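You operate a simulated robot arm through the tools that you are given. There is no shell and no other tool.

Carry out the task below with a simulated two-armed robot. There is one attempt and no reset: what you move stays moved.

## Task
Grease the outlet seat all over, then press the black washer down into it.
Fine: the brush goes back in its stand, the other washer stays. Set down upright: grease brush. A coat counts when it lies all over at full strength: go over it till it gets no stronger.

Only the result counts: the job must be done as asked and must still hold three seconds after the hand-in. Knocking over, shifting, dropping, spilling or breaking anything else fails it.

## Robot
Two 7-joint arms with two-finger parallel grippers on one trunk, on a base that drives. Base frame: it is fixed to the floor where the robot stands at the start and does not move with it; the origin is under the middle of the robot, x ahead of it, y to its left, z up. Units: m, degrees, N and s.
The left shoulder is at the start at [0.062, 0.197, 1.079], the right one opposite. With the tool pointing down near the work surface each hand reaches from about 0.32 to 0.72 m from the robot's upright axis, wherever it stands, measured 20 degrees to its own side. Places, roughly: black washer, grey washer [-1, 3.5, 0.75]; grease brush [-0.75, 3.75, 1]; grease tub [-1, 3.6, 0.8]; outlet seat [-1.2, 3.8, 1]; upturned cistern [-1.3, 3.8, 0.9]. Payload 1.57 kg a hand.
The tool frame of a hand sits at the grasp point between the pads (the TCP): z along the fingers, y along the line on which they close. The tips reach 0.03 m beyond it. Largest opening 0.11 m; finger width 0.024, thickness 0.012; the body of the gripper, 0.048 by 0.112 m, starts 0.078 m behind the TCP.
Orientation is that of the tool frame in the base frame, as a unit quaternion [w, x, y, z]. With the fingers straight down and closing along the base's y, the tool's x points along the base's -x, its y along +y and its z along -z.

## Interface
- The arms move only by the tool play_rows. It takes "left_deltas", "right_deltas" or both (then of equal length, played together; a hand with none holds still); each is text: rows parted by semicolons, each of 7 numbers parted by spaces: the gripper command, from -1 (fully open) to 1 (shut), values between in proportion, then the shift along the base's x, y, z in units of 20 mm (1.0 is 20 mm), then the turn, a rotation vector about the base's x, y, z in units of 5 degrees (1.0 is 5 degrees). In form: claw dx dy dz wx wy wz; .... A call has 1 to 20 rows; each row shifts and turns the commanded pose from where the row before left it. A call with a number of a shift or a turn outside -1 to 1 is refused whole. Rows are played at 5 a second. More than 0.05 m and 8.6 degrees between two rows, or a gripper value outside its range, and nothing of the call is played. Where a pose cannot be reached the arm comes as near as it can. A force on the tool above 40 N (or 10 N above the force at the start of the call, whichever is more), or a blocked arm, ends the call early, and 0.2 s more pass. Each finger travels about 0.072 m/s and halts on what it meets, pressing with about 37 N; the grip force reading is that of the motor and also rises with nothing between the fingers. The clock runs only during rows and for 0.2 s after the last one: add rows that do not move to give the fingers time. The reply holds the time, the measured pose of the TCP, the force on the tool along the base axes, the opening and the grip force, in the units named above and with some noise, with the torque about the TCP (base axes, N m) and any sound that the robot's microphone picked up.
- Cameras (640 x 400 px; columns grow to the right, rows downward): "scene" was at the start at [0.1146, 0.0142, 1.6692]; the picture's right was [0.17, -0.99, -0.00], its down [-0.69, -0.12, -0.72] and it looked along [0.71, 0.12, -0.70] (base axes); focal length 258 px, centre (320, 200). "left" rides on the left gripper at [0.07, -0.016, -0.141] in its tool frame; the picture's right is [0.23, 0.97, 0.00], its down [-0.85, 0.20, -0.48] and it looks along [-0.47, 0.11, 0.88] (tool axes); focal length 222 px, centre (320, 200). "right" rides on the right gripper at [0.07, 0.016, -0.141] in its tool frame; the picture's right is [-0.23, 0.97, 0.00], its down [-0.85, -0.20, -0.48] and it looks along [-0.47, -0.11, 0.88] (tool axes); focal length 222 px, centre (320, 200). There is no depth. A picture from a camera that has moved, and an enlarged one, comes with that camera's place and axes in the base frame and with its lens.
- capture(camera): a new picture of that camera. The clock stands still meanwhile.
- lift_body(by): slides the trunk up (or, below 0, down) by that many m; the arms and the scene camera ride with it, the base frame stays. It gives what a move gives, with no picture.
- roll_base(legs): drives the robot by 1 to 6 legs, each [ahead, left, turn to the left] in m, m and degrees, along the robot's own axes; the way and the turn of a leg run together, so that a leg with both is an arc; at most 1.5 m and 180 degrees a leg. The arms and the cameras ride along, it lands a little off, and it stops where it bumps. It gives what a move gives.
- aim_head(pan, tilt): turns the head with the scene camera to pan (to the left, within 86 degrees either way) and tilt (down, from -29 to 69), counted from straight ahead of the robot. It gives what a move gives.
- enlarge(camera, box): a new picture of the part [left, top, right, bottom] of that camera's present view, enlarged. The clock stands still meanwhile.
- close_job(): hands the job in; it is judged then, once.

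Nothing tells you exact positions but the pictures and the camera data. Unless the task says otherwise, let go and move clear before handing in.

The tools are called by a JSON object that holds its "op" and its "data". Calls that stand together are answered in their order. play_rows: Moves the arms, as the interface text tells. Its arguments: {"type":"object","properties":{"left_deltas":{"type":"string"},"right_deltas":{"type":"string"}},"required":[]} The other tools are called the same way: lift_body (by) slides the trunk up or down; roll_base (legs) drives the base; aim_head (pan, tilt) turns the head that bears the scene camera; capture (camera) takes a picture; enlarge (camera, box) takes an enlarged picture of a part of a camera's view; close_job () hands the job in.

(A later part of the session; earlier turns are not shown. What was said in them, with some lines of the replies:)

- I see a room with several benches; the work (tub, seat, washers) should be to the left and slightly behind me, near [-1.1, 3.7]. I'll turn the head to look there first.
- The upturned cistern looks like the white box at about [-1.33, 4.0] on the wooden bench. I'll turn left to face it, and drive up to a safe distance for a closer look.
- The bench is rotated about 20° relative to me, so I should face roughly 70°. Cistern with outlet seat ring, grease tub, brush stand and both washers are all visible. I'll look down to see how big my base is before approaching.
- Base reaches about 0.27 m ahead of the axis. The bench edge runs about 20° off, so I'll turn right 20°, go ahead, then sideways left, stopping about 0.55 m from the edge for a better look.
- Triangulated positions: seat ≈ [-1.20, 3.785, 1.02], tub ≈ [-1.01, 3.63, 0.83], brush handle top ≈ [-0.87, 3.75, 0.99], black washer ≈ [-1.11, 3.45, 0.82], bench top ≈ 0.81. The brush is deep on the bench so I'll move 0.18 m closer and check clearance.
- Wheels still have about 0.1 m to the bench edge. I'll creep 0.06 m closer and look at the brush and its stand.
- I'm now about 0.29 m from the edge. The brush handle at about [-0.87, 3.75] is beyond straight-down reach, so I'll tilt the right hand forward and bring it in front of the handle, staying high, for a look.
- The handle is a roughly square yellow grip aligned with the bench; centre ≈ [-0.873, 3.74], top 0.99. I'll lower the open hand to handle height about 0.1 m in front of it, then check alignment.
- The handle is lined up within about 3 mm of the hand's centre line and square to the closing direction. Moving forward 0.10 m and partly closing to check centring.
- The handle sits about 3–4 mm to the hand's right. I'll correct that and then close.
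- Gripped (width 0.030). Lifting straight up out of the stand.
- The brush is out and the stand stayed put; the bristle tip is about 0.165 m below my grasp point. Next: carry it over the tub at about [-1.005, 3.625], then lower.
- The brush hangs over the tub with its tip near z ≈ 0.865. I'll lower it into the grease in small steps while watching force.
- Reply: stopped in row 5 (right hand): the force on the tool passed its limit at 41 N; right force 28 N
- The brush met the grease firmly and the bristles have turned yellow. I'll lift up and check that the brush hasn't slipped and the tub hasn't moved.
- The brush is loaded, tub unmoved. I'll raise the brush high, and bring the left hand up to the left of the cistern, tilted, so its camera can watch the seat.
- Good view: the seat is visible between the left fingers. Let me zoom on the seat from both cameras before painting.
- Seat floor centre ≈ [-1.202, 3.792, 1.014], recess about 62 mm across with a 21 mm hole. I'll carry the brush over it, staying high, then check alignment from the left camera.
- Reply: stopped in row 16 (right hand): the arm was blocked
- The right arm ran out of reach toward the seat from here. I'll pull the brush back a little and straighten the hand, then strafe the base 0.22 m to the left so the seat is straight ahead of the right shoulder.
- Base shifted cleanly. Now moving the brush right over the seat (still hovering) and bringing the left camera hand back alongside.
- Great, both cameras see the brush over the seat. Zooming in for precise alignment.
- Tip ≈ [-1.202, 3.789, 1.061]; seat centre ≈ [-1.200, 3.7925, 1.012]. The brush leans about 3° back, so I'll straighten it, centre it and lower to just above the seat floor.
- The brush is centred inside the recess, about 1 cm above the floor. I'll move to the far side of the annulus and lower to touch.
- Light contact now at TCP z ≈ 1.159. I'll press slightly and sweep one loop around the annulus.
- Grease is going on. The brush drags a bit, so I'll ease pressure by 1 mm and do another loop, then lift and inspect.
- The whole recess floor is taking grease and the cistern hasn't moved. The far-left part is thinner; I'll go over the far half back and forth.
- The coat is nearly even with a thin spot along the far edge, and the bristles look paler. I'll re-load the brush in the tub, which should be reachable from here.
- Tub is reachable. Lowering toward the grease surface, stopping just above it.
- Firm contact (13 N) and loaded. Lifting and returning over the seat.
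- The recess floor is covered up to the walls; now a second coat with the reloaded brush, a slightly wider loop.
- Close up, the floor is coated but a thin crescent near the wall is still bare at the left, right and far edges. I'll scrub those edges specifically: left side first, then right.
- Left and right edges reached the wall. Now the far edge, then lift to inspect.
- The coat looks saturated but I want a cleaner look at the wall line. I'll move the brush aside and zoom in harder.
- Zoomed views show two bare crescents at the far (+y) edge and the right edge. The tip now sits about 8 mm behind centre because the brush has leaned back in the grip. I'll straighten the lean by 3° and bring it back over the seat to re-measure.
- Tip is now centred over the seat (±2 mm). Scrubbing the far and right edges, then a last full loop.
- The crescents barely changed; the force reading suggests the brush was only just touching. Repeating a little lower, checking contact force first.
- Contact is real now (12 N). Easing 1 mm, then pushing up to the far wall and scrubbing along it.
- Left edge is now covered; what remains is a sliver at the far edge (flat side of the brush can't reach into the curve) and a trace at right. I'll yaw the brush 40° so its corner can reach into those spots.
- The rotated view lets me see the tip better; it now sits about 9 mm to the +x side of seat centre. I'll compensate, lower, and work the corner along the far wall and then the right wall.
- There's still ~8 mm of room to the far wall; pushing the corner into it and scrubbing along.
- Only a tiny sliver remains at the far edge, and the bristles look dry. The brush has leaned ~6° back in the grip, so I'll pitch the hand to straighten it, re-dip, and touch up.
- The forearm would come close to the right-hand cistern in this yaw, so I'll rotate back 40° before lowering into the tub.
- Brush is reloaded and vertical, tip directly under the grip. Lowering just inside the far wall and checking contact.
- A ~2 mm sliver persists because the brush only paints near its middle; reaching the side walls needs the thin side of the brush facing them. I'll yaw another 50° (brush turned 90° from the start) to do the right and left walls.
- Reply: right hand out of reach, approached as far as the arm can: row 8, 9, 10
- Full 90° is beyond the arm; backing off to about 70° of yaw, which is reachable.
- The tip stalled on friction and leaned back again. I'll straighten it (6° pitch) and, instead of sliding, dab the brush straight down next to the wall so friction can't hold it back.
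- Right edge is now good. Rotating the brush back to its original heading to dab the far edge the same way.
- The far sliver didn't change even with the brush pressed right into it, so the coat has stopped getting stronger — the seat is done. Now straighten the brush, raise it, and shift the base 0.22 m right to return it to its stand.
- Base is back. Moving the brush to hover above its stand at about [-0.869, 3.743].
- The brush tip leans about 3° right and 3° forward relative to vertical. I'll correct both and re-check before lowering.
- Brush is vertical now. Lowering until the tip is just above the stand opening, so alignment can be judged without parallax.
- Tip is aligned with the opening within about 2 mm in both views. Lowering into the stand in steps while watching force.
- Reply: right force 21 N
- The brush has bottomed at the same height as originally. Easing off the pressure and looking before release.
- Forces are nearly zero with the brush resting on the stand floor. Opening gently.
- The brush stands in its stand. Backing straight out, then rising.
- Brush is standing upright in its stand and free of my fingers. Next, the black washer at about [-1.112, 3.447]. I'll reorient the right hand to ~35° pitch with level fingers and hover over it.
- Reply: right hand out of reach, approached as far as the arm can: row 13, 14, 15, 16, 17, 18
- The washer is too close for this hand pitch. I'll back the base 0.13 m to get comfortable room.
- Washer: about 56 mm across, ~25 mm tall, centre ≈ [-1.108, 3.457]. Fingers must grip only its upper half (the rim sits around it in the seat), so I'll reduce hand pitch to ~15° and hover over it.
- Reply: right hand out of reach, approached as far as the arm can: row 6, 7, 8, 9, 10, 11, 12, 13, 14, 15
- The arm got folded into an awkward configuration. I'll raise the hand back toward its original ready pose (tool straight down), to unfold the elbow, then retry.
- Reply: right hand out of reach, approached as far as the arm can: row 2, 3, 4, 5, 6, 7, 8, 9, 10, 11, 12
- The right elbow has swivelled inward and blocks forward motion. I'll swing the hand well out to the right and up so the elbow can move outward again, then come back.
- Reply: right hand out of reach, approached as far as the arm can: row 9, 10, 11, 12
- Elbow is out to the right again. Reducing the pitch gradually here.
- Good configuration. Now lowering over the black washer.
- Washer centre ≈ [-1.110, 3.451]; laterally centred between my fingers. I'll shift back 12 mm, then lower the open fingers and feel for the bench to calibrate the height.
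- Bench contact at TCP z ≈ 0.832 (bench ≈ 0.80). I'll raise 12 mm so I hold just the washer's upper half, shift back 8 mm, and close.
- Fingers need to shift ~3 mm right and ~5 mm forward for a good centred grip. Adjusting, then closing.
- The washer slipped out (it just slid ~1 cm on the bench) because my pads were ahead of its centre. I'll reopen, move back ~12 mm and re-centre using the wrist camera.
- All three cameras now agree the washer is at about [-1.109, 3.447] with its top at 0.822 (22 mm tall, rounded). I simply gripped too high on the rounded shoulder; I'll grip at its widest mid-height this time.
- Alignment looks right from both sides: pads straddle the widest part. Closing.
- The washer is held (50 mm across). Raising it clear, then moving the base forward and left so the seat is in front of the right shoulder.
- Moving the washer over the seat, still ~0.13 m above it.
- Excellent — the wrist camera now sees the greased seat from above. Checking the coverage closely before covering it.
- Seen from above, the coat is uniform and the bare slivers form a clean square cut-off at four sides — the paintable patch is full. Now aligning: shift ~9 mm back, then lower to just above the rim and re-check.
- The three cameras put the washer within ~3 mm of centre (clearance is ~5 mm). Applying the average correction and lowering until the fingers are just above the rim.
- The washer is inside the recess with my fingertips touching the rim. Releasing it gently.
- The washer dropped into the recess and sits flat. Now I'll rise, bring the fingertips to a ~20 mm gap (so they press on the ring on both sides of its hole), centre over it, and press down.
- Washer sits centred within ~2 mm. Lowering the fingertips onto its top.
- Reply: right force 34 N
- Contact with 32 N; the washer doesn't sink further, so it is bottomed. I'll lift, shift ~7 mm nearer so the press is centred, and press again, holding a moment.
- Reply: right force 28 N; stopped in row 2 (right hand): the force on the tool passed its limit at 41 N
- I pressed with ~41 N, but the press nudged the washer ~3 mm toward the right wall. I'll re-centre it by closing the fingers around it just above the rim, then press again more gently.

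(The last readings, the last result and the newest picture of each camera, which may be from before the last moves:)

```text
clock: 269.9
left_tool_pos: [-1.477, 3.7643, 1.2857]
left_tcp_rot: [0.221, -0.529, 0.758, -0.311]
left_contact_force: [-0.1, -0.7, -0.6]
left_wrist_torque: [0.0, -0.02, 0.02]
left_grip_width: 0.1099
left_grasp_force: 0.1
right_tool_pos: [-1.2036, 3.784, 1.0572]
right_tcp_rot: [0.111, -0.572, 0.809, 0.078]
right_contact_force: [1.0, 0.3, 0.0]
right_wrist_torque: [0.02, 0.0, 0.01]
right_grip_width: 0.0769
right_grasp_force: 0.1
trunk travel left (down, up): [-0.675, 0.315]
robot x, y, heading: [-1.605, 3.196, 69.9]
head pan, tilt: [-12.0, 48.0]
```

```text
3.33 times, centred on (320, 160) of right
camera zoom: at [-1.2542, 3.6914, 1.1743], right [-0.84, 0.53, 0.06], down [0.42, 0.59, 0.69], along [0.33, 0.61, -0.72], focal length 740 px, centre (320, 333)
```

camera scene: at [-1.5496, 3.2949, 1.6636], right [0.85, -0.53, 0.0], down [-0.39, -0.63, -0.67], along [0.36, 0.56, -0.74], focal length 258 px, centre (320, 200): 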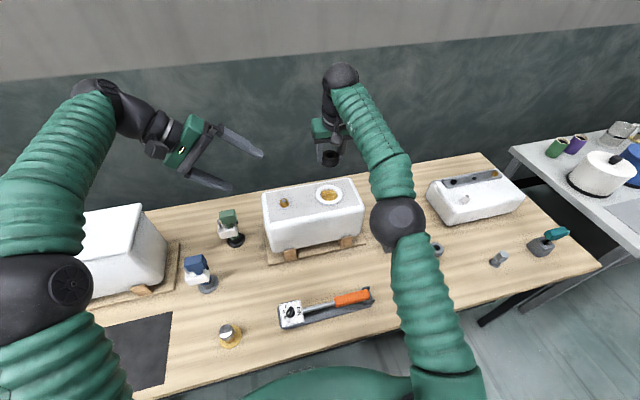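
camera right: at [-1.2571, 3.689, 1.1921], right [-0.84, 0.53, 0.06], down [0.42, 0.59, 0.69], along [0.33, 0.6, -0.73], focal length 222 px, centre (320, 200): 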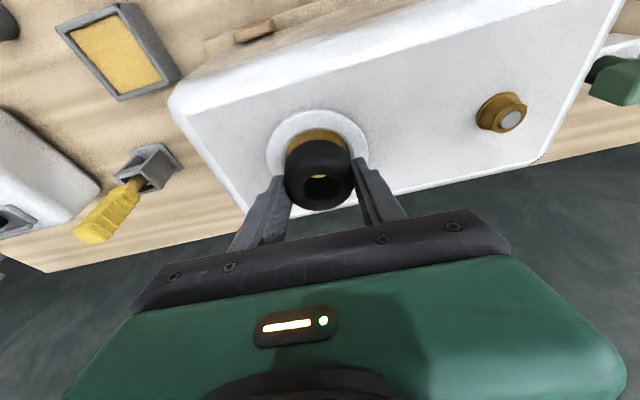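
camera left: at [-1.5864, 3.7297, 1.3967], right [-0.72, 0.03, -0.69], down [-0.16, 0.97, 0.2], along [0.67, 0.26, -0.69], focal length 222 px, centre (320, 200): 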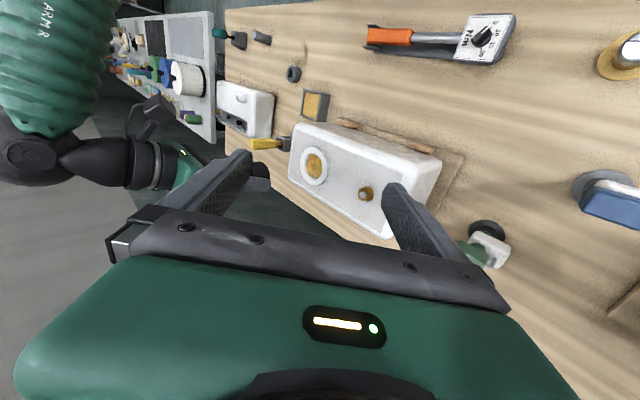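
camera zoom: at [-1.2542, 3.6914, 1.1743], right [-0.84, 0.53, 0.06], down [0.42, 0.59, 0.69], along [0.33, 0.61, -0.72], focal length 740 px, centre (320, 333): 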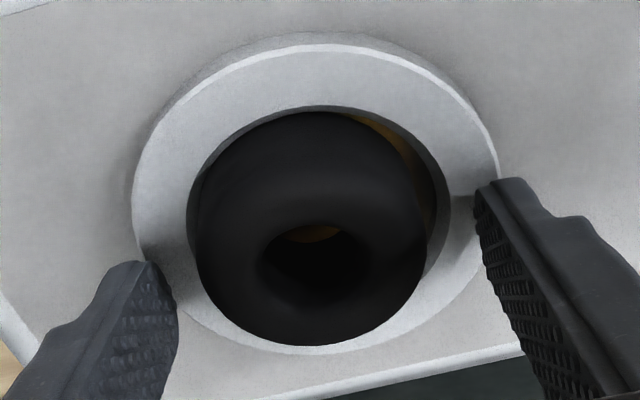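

{"op": "play_rows", "data": {"right_deltas": "-0.1 0.04 0 0 0 0 0;0 0 0 0 0 0 0;0.05 0 0 0 0 0 0;0.1 0 0 0 0 0 0;0.14 0 0 0 0 0 0;0.14 0 0 0 0 0 0;0.14 0.05 0.14 0 0 0 0;0.14 0 0 0 0 0 0"}}

{"op": "enlarge", "data": {"camera": "scene", "box": [310, 175, 350, 205]}}

{"op": "enlarge", "data": {"camera": "left", "box": [270, 130, 350, 190]}}

{"op": "enlarge", "data": {"camera": "right", "box": [250, 100, 390, 220]}}

```text
clock: 271.7
left_tool_pos: [-1.4789, 3.7649, 1.2853]
left_tcp_rot: [0.222, -0.529, 0.758, -0.31]
left_contact_force: [-0.4, 0.6, -0.2]
left_wrist_torque: [0.01, 0.0, -0.01]
left_grip_width: 0.11
left_grasp_force: 0.0
right_tool_pos: [-1.2013, 3.7873, 1.0585]
right_tcp_rot: [0.11, -0.572, 0.809, 0.078]
right_contact_force: [-0.1, -0.4, 0.9]
right_wrist_torque: [0.0, 0.05, 0.02]
right_grip_width: 0.0504
right_grasp_force: 37.1
trunk travel left (down, up): [-0.675, 0.315]
robot x, y, heading: [-1.6064, 3.1968, 69.9]
head pan, tilt: [-12.0, 48.0]
```

```text
13.33 times, centred on (330, 190) of scene
camera zoom: at [-1.5475, 3.294, 1.6637], right [0.85, -0.53, 0.0], down [-0.4, -0.63, -0.67], along [0.35, 0.57, -0.75], focal length 3441 px, centre (187, 333)
```

zoom: 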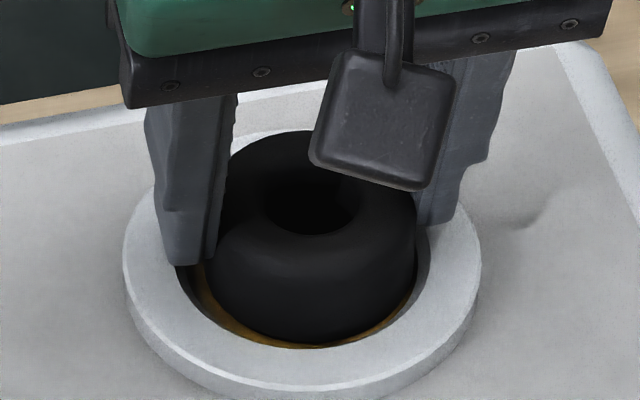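

```text
6.67 times, centred on (310, 160) of left
camera zoom: at [-1.5848, 3.7281, 1.3975], right [-0.72, 0.03, -0.69], down [-0.16, 0.97, 0.21], along [0.67, 0.26, -0.69], focal length 1481 px, centre (387, 467)
```

zoom: 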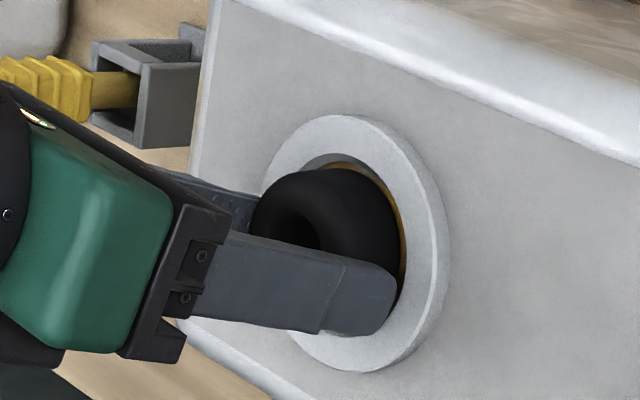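

```text
3.33 times, centred on (320, 160) of right
camera zoom: at [-1.2525, 3.6943, 1.1743], right [-0.84, 0.53, 0.06], down [0.42, 0.59, 0.69], along [0.33, 0.61, -0.72], focal length 740 px, centre (320, 333)
```

zoom: 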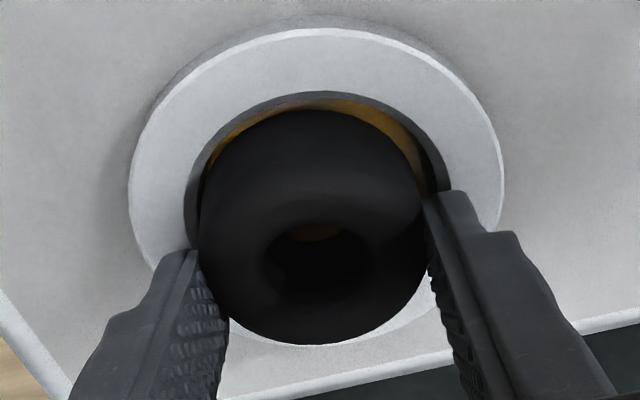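

Gripped and closer to centre; the washer still needs ~2.3 mm to the left. Nudging it, then releasing.

{"op": "play_rows", "data": {"right_deltas": "0.14 -0.11 0.04 0 0 0 0;0.14 0 0 0 0 0 0"}}

{"op": "enlarge", "data": {"camera": "right", "box": [250, 100, 390, 220]}}

{"op": "enlarge", "data": {"camera": "scene", "box": [310, 175, 350, 205]}}

```text
clock: 272.3
left_tool_pos: [-1.4782, 3.7644, 1.2865]
left_tcp_rot: [0.223, -0.528, 0.758, -0.311]
left_contact_force: [0.4, 0.8, 0.1]
left_wrist_torque: [0.01, 0.02, -0.02]
left_grip_width: 0.11
left_grasp_force: 0.0
right_tool_pos: [-1.2037, 3.7892, 1.0577]
right_tcp_rot: [0.11, -0.572, 0.809, 0.078]
right_contact_force: [-0.5, -0.2, -0.4]
right_wrist_torque: [0.0, -0.01, -0.01]
right_grip_width: 0.0503
right_grasp_force: 36.7
trunk travel left (down, up): [-0.675, 0.315]
robot x, y, heading: [-1.6003, 3.1939, 69.9]
head pan, tilt: [-12.0, 48.0]
```

```text
3.33 times, centred on (320, 160) of right
camera zoom: at [-1.2542, 3.6953, 1.1746], right [-0.84, 0.53, 0.06], down [0.42, 0.59, 0.69], along [0.33, 0.61, -0.72], focal length 740 px, centre (320, 333)
```

zoom: 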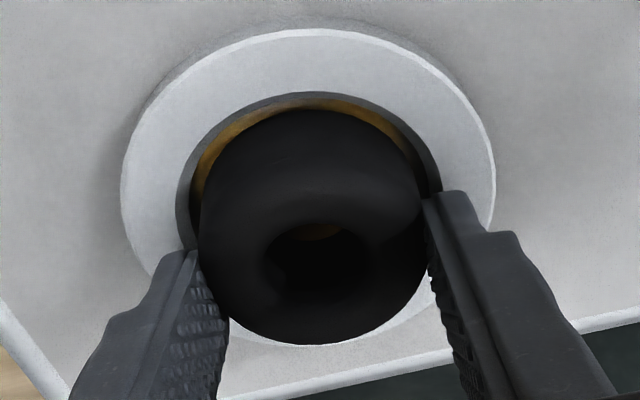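

```text
13.33 times, centred on (330, 190) of scene
camera zoom: at [-1.5474, 3.2943, 1.6636], right [0.85, -0.53, 0.0], down [-0.4, -0.63, -0.67], along [0.35, 0.56, -0.75], focal length 3441 px, centre (187, 333)
```

zoom: 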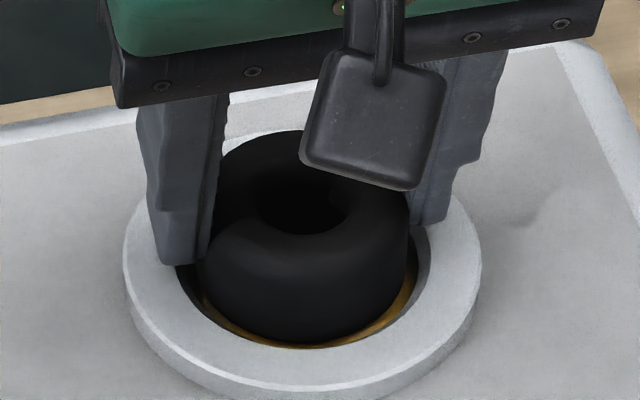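

Well centred now. Releasing, then a last gentle centred press.

{"op": "play_rows", "data": {"right_deltas": "0.07 0 0 0 0 0 0;0.03 0 0 0 0 0 0;-0.1 0 0 0 0 0 0;-0.4 0 0 0 0 0 0;-0.4 0 0 0.8 0 0 0;-0.4 0 0 1 0 0 0;-0.4 0 0 0.5 0 0 0;-0.1 0.05 0.3 0 0 0 0;0.3 0 0 0 0 0 0;0.62 0 0 0 0 0 0;0.62 0 0 0 0 0 0;0.62 0 0 0 0 0 0"}}

{"op": "enlarge", "data": {"camera": "scene", "box": [310, 170, 350, 200]}}

{"op": "enlarge", "data": {"camera": "right", "box": [250, 70, 390, 190]}}

{"op": "enlarge", "data": {"camera": "left", "box": [270, 130, 350, 190]}}

```text
clock: 274.9
left_tool_pos: [-1.4783, 3.7647, 1.2855]
left_tcp_rot: [0.222, -0.529, 0.758, -0.31]
left_contact_force: [0.3, -0.6, -0.5]
left_wrist_torque: [0.01, 0.01, -0.01]
left_grip_width: 0.1099
left_grasp_force: 0.0
right_tool_pos: [-1.2037, 3.7931, 1.1039]
right_tcp_rot: [0.111, -0.571, 0.809, 0.078]
right_contact_force: [-0.2, -0.1, -0.6]
right_wrist_torque: [0.0, 0.01, -0.01]
right_grip_width: 0.0209
right_grasp_force: 0.1
trunk travel left (down, up): [-0.675, 0.315]
robot x, y, heading: [-1.6026, 3.192, 69.9]
head pan, tilt: [-12.0, 48.0]
```

```text
13.33 times, centred on (330, 185) of scene
camera zoom: at [-1.5475, 3.2942, 1.6636], right [0.85, -0.53, 0.0], down [-0.4, -0.63, -0.67], along [0.35, 0.56, -0.75], focal length 3441 px, centre (187, 400)
```

zoom: 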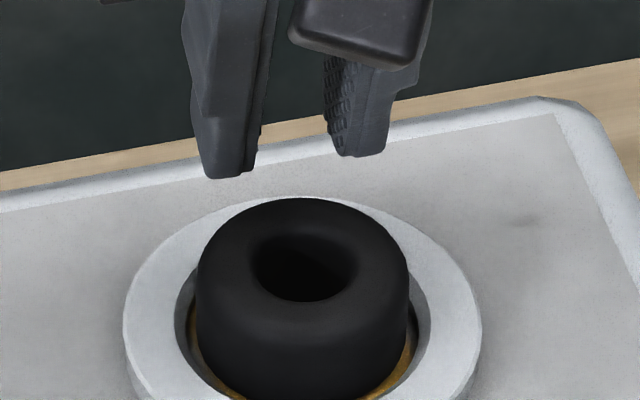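

```text
3.33 times, centred on (320, 130) of right
camera zoom: at [-1.2545, 3.701, 1.2209], right [-0.84, 0.53, 0.06], down [0.42, 0.59, 0.69], along [0.33, 0.61, -0.72], focal length 740 px, centre (320, 433)
```

zoom: 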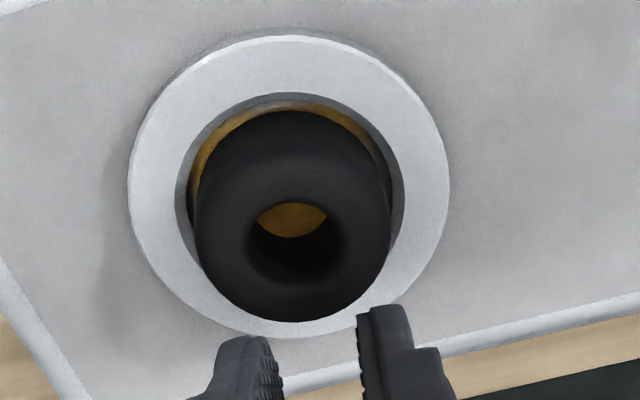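

```text
6.67 times, centred on (310, 160) of left
camera zoom: at [-1.5849, 3.7283, 1.3974], right [-0.72, 0.03, -0.69], down [-0.16, 0.97, 0.21], along [0.67, 0.26, -0.69], focal length 1481 px, centre (387, 467)
```

zoom: 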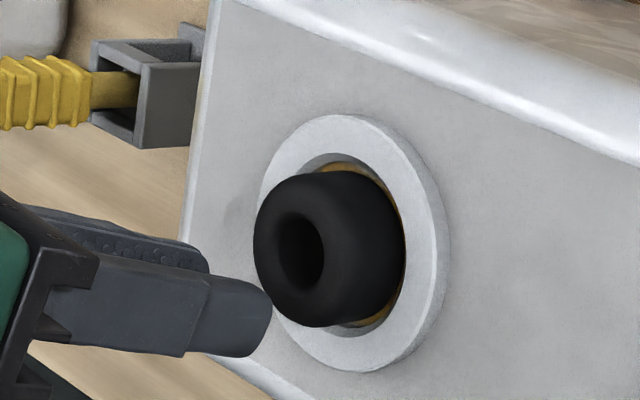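

{"op": "play_rows", "data": {"right_deltas": "0.62 0.17 0.275 0 0 0 0;0.62 0 0 -0.8 0 0 0;0.62 0 0 -0.4 0 0 0;0.62 0 0 -0.1 0 0 0;0.62 0 0 -0.07 0 0 0;0.62 0 0 0 0 0 0"}}

{"op": "enlarge", "data": {"camera": "scene", "box": [310, 175, 350, 205]}}

```text
clock: 276.3
left_tool_pos: [-1.4786, 3.7648, 1.2864]
left_tcp_rot: [0.223, -0.528, 0.758, -0.31]
left_contact_force: [-0.9, -0.2, 0.5]
left_wrist_torque: [-0.01, -0.01, 0.04]
left_grip_width: 0.1099
left_grasp_force: 0.1
right_tool_pos: [-1.2002, 3.8, 1.0771]
right_tcp_rot: [0.111, -0.572, 0.809, 0.078]
right_contact_force: [0.8, 0.1, 2.4]
right_wrist_torque: [-0.01, -0.01, 0.02]
right_grip_width: 0.0206
right_grasp_force: 0.2
trunk travel left (down, up): [-0.675, 0.315]
robot x, y, heading: [-1.6014, 3.1965, 70.1]
head pan, tilt: [-12.0, 48.0]
```

```text
13.33 times, centred on (330, 190) of scene
camera zoom: at [-1.5476, 3.294, 1.6637], right [0.85, -0.53, 0.0], down [-0.4, -0.63, -0.67], along [0.35, 0.57, -0.75], focal length 3441 px, centre (187, 333)
```

zoom: 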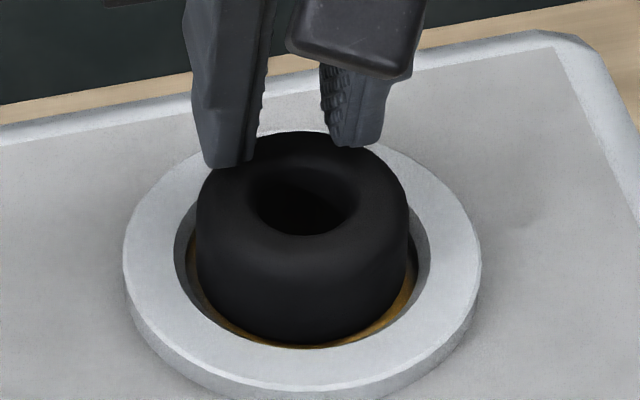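

{"op": "play_rows", "data": {"right_deltas": "0.62 0 0 0.3 0 0 0;0.62 0.04 -0.27 0 0 0 0;0.62 0 0 -0.25 0 0 0;0.62 0 0 -0.1 0 0 0;0.62 0 0 0 0 0 0"}}

{"op": "enlarge", "data": {"camera": "scene", "box": [310, 175, 350, 205]}}

```text
clock: 277.5
left_tool_pos: [-1.4788, 3.7641, 1.2857]
left_tcp_rot: [0.222, -0.529, 0.758, -0.31]
left_contact_force: [-1.3, 0.5, 0.0]
left_wrist_torque: [-0.01, -0.04, -0.01]
left_grip_width: 0.1102
left_grasp_force: 0.0
right_tool_pos: [-1.1985, 3.795, 1.0769]
right_tcp_rot: [0.111, -0.572, 0.809, 0.078]
right_contact_force: [-0.3, 1.2, 4.7]
right_wrist_torque: [0.01, -0.03, 0.02]
right_grip_width: 0.0207
right_grasp_force: 0.1
trunk travel left (down, up): [-0.675, 0.315]
robot x, y, heading: [-1.6005, 3.1952, 69.8]
head pan, tilt: [-12.0, 48.0]
```

```text
13.33 times, centred on (330, 190) of scene
camera zoom: at [-1.5479, 3.2937, 1.6638], right [0.85, -0.53, 0.0], down [-0.39, -0.63, -0.67], along [0.35, 0.57, -0.74], focal length 3441 px, centre (187, 333)
```

zoom: 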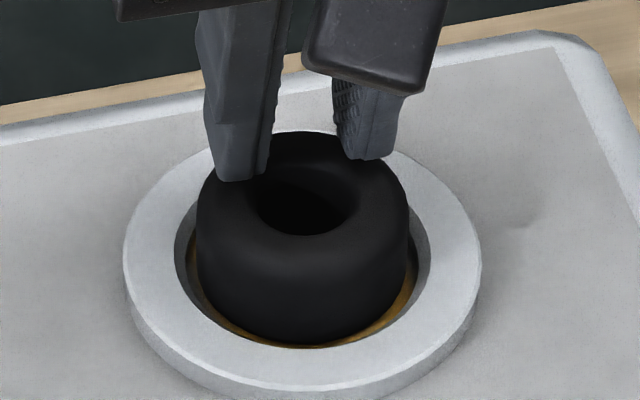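

Fingers now straddle the hole centrally. Pressing to ~20–25 N and holding briefly.

{"op": "play_rows", "data": {"right_deltas": "0.62 0 0 -0.05 0 0 0;0.62 0 0 -0.04 0 0 0;0.62 0 0 0 0 0 0;0.62 0 0 0 0 0 0"}}

{"op": "enlarge", "data": {"camera": "scene", "box": [310, 175, 350, 205]}}

```text
clock: 278.5
left_tool_pos: [-1.4794, 3.7634, 1.2863]
left_tcp_rot: [0.223, -0.528, 0.758, -0.31]
left_contact_force: [0.2, -0.1, -0.1]
left_wrist_torque: [0.02, -0.01, 0.01]
left_grip_width: 0.1099
left_grasp_force: 0.1
right_tool_pos: [-1.1989, 3.7938, 1.0756]
right_tcp_rot: [0.113, -0.572, 0.809, 0.079]
right_contact_force: [3.5, 7.6, 21.3]
right_wrist_torque: [0.18, -0.09, 0.01]
right_grip_width: 0.0209
right_grasp_force: 0.1
trunk travel left (down, up): [-0.675, 0.315]
robot x, y, heading: [-1.6007, 3.1927, 70.1]
head pan, tilt: [-12.0, 48.0]
```

```text
13.33 times, centred on (330, 190) of scene
camera zoom: at [-1.5497, 3.2917, 1.6641], right [0.85, -0.53, 0.0], down [-0.39, -0.63, -0.67], along [0.36, 0.57, -0.74], focal length 3441 px, centre (187, 333)
```

zoom: 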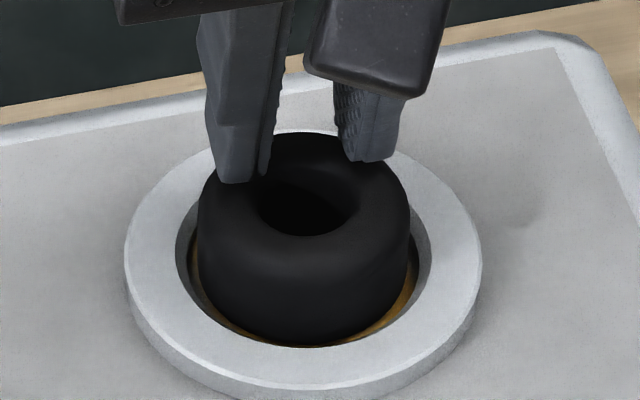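

Pressed at 21 N without shifting. Lifting straight up and moving clear.

{"op": "play_rows", "data": {"right_deltas": "0.62 0 0 0.2 0 0 0;0.62 0 0 0.8 0 0 0;0.62 0 0 1 0 0 0;0.62 0 0 1 0 0 0;0.62 0 0 1 0 0 0;0.62 0 0 1 0 0 0;0.62 -0.3 -0.8 0.5 0 0 0;0.62 -0.3 -0.8 0 0 0 0;0.62 -0.3 -0.8 0 0 0 0;0.62 -0.3 -0.8 0 0 0 0;0.62 -0.3 -0.8 0 0 0 0;0.62 -0.3 -0.8 0 0 0 0;0.62 0 0 0 0 0 0", "left_deltas": "-1 0 0 0 0 0 0;-1 0 0 0 0 0 0;-1 -0.5 0.2 0.3 0 0 0;-1 -0.5 0.2 0.3 0 0 0;-1 0 0 0 0 0 0;-1 0 0 0 0 0 0;-1 0 0 0 0 0 0;-1 0 0 0 0 0 0;-1 0 0 0 0 0 0;-1 0 0 0 0 0 0;-1 0 0 0 0 0 0;-1 0 0 0 0 0 0;-1 0 0 0 0 0 0"}}

{"op": "capture", "data": {"camera": "scene"}}

{"op": "enlarge", "data": {"camera": "scene", "box": [300, 160, 370, 210]}}

{"op": "enlarge", "data": {"camera": "scene", "box": [360, 160, 460, 260]}}

{"op": "enlarge", "data": {"camera": "left", "box": [250, 110, 362, 190]}}

```text
clock: 281.3
left_tool_pos: [-1.4978, 3.772, 1.2963]
left_tcp_rot: [0.223, -0.529, 0.758, -0.31]
left_contact_force: [0.3, 0.3, -0.4]
left_wrist_torque: [-0.03, 0.0, 0.01]
left_grip_width: 0.1099
left_grasp_force: 0.0
right_tool_pos: [-1.2352, 3.6994, 1.1826]
right_tcp_rot: [0.11, -0.572, 0.809, 0.079]
right_contact_force: [0.2, -0.1, 1.0]
right_wrist_torque: [0.02, -0.01, -0.01]
right_grip_width: 0.0212
right_grasp_force: 0.1
trunk travel left (down, up): [-0.675, 0.315]
robot x, y, heading: [-1.6007, 3.1939, 69.8]
head pan, tilt: [-12.0, 48.0]
```

```text
taken
camera scene: at [-1.5474, 3.2941, 1.6636], right [0.85, -0.53, 0.0], down [-0.4, -0.63, -0.67], along [0.35, 0.56, -0.75], focal length 258 px, centre (320, 200)
```

scene: 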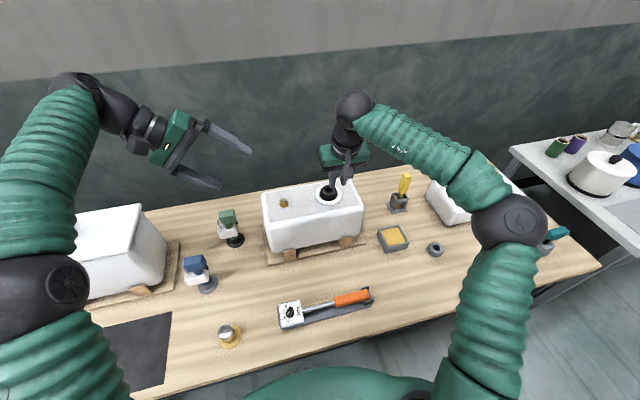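

```text
8.00 times, centred on (335, 185) of scene
camera zoom: at [-1.5474, 3.2941, 1.6636], right [0.85, -0.53, 0.0], down [-0.4, -0.63, -0.67], along [0.35, 0.56, -0.75], focal length 2065 px, centre (200, 320)
```

zoom: 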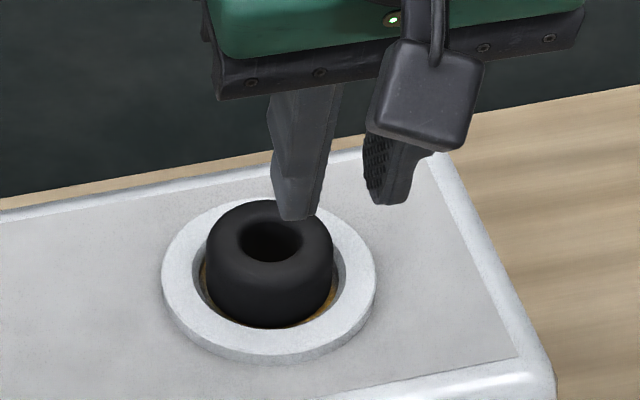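

```text
4.00 times, centred on (410, 210) of scene
camera zoom: at [-1.5474, 3.2941, 1.6636], right [0.85, -0.53, 0.0], down [-0.4, -0.63, -0.67], along [0.35, 0.56, -0.75], focal length 1032 px, centre (-40, 160)
```

zoom: 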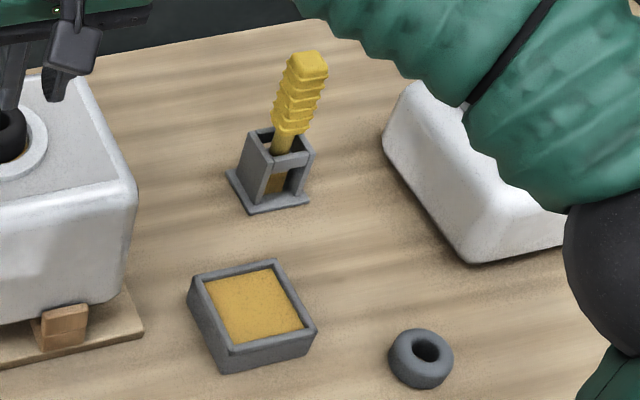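

```text
5.00 times, centred on (306, 150) of left
camera zoom: at [-1.6051, 3.7366, 1.4084], right [-0.72, 0.03, -0.69], down [-0.16, 0.97, 0.2], along [0.67, 0.26, -0.69], focal length 1111 px, centre (390, 450)
```

zoom: 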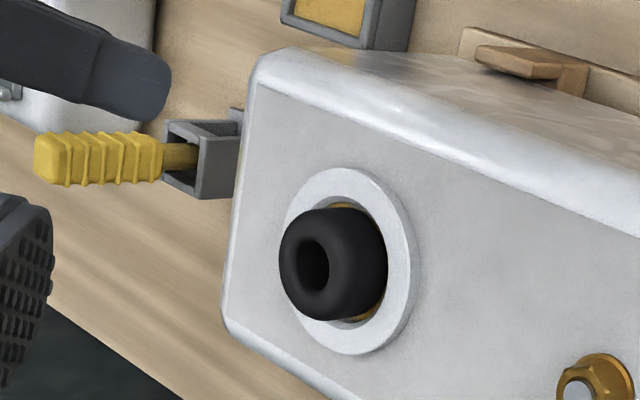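

Everything is in place: washer seated in the greased seat, brush upright in its stand, grey washer, tub and cistern unmoved. I'll draw the right hand back a bit more for clearance and take a last look.

{"op": "play_rows", "data": {"right_deltas": "-0.5 -0.1 -0.5 0.6 0 0 0;-0.5 -0.1 -0.8 0.6 0 0 0;-0.5 -0.1 -0.8 0 0 0 0;-0.5 0 0 0 0 0 0"}}

{"op": "capture", "data": {"camera": "scene"}}

{"op": "enlarge", "data": {"camera": "scene", "box": [310, 170, 350, 210]}}

```text
clock: 282.3
left_tool_pos: [-1.497, 3.772, 1.2968]
left_tcp_rot: [0.222, -0.529, 0.758, -0.31]
left_contact_force: [-0.1, -0.5, 0.3]
left_wrist_torque: [0.04, 0.01, -0.02]
left_grip_width: 0.1101
left_grasp_force: 0.0
right_tool_pos: [-1.2398, 3.6569, 1.2075]
right_tcp_rot: [0.11, -0.572, 0.809, 0.078]
right_contact_force: [-0.5, -0.3, 0.7]
right_wrist_torque: [-0.01, -0.01, -0.02]
right_grip_width: 0.0826
right_grasp_force: 0.1
trunk travel left (down, up): [-0.675, 0.315]
robot x, y, heading: [-1.6025, 3.1932, 70.0]
head pan, tilt: [-12.0, 48.0]
```

```text
taken
camera scene: at [-1.5473, 3.2937, 1.6636], right [0.85, -0.53, 0.0], down [-0.4, -0.63, -0.67], along [0.35, 0.57, -0.75], focal length 258 px, centre (320, 200)
```

scene: 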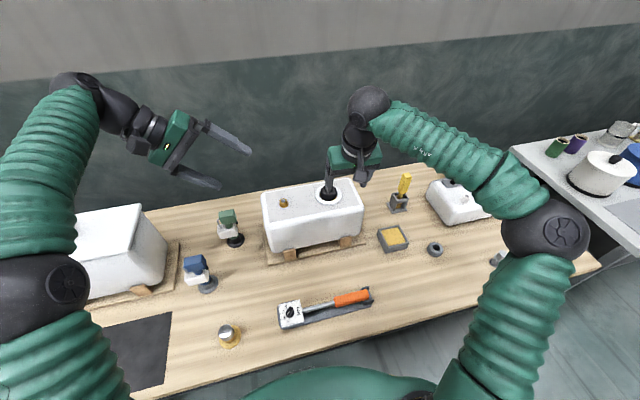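

```text
10.00 times, centred on (330, 190) of scene
camera zoom: at [-1.5473, 3.2937, 1.6636], right [0.85, -0.53, 0.0], down [-0.4, -0.63, -0.67], along [0.35, 0.57, -0.75], focal length 2581 px, centre (220, 300)
```

zoom: 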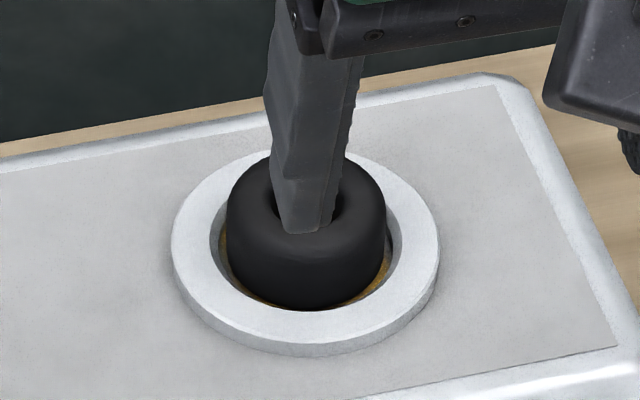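

The finger overlapping the washer in this view is more than 0.1 m above it. The seat is greased, the washer is seated and centred, the brush is back in its stand, and both hands are clear. Handing in.

{"op": "close_job", "data": {}}

```text
The job is handed in.
```

I greased the outlet seat, pressed the black washer down into it, put the brush back upright in its stand, and handed the job in. I haven't seen the judging result.

- **Grease:** The floor of the seat is evenly coated and stopped getting stronger after repeated passes. Thin bare slivers remain at the wall in four spots. Pressing the brush right into them changed nothing, so I took them to be outside the part that takes grease.
- **Black washer:** It sits flat in the recess, within about 2 mm of centre. I pressed it three times, at 32, 41 and 21 N. The 41 N press slid it about 3 mm, so I re-centred it before the last one, which did not move it.
- **Brush:** It stands in its original stand, within about 3° of vertical.
- **Everything else:** The grey washer, grease tub and cistern showed no sign of having moved. On my first try at picking up the black washer, my grip slipped off while it was still on the bench; it was not dropped.

Both hands were open and clear of the work when I handed in.
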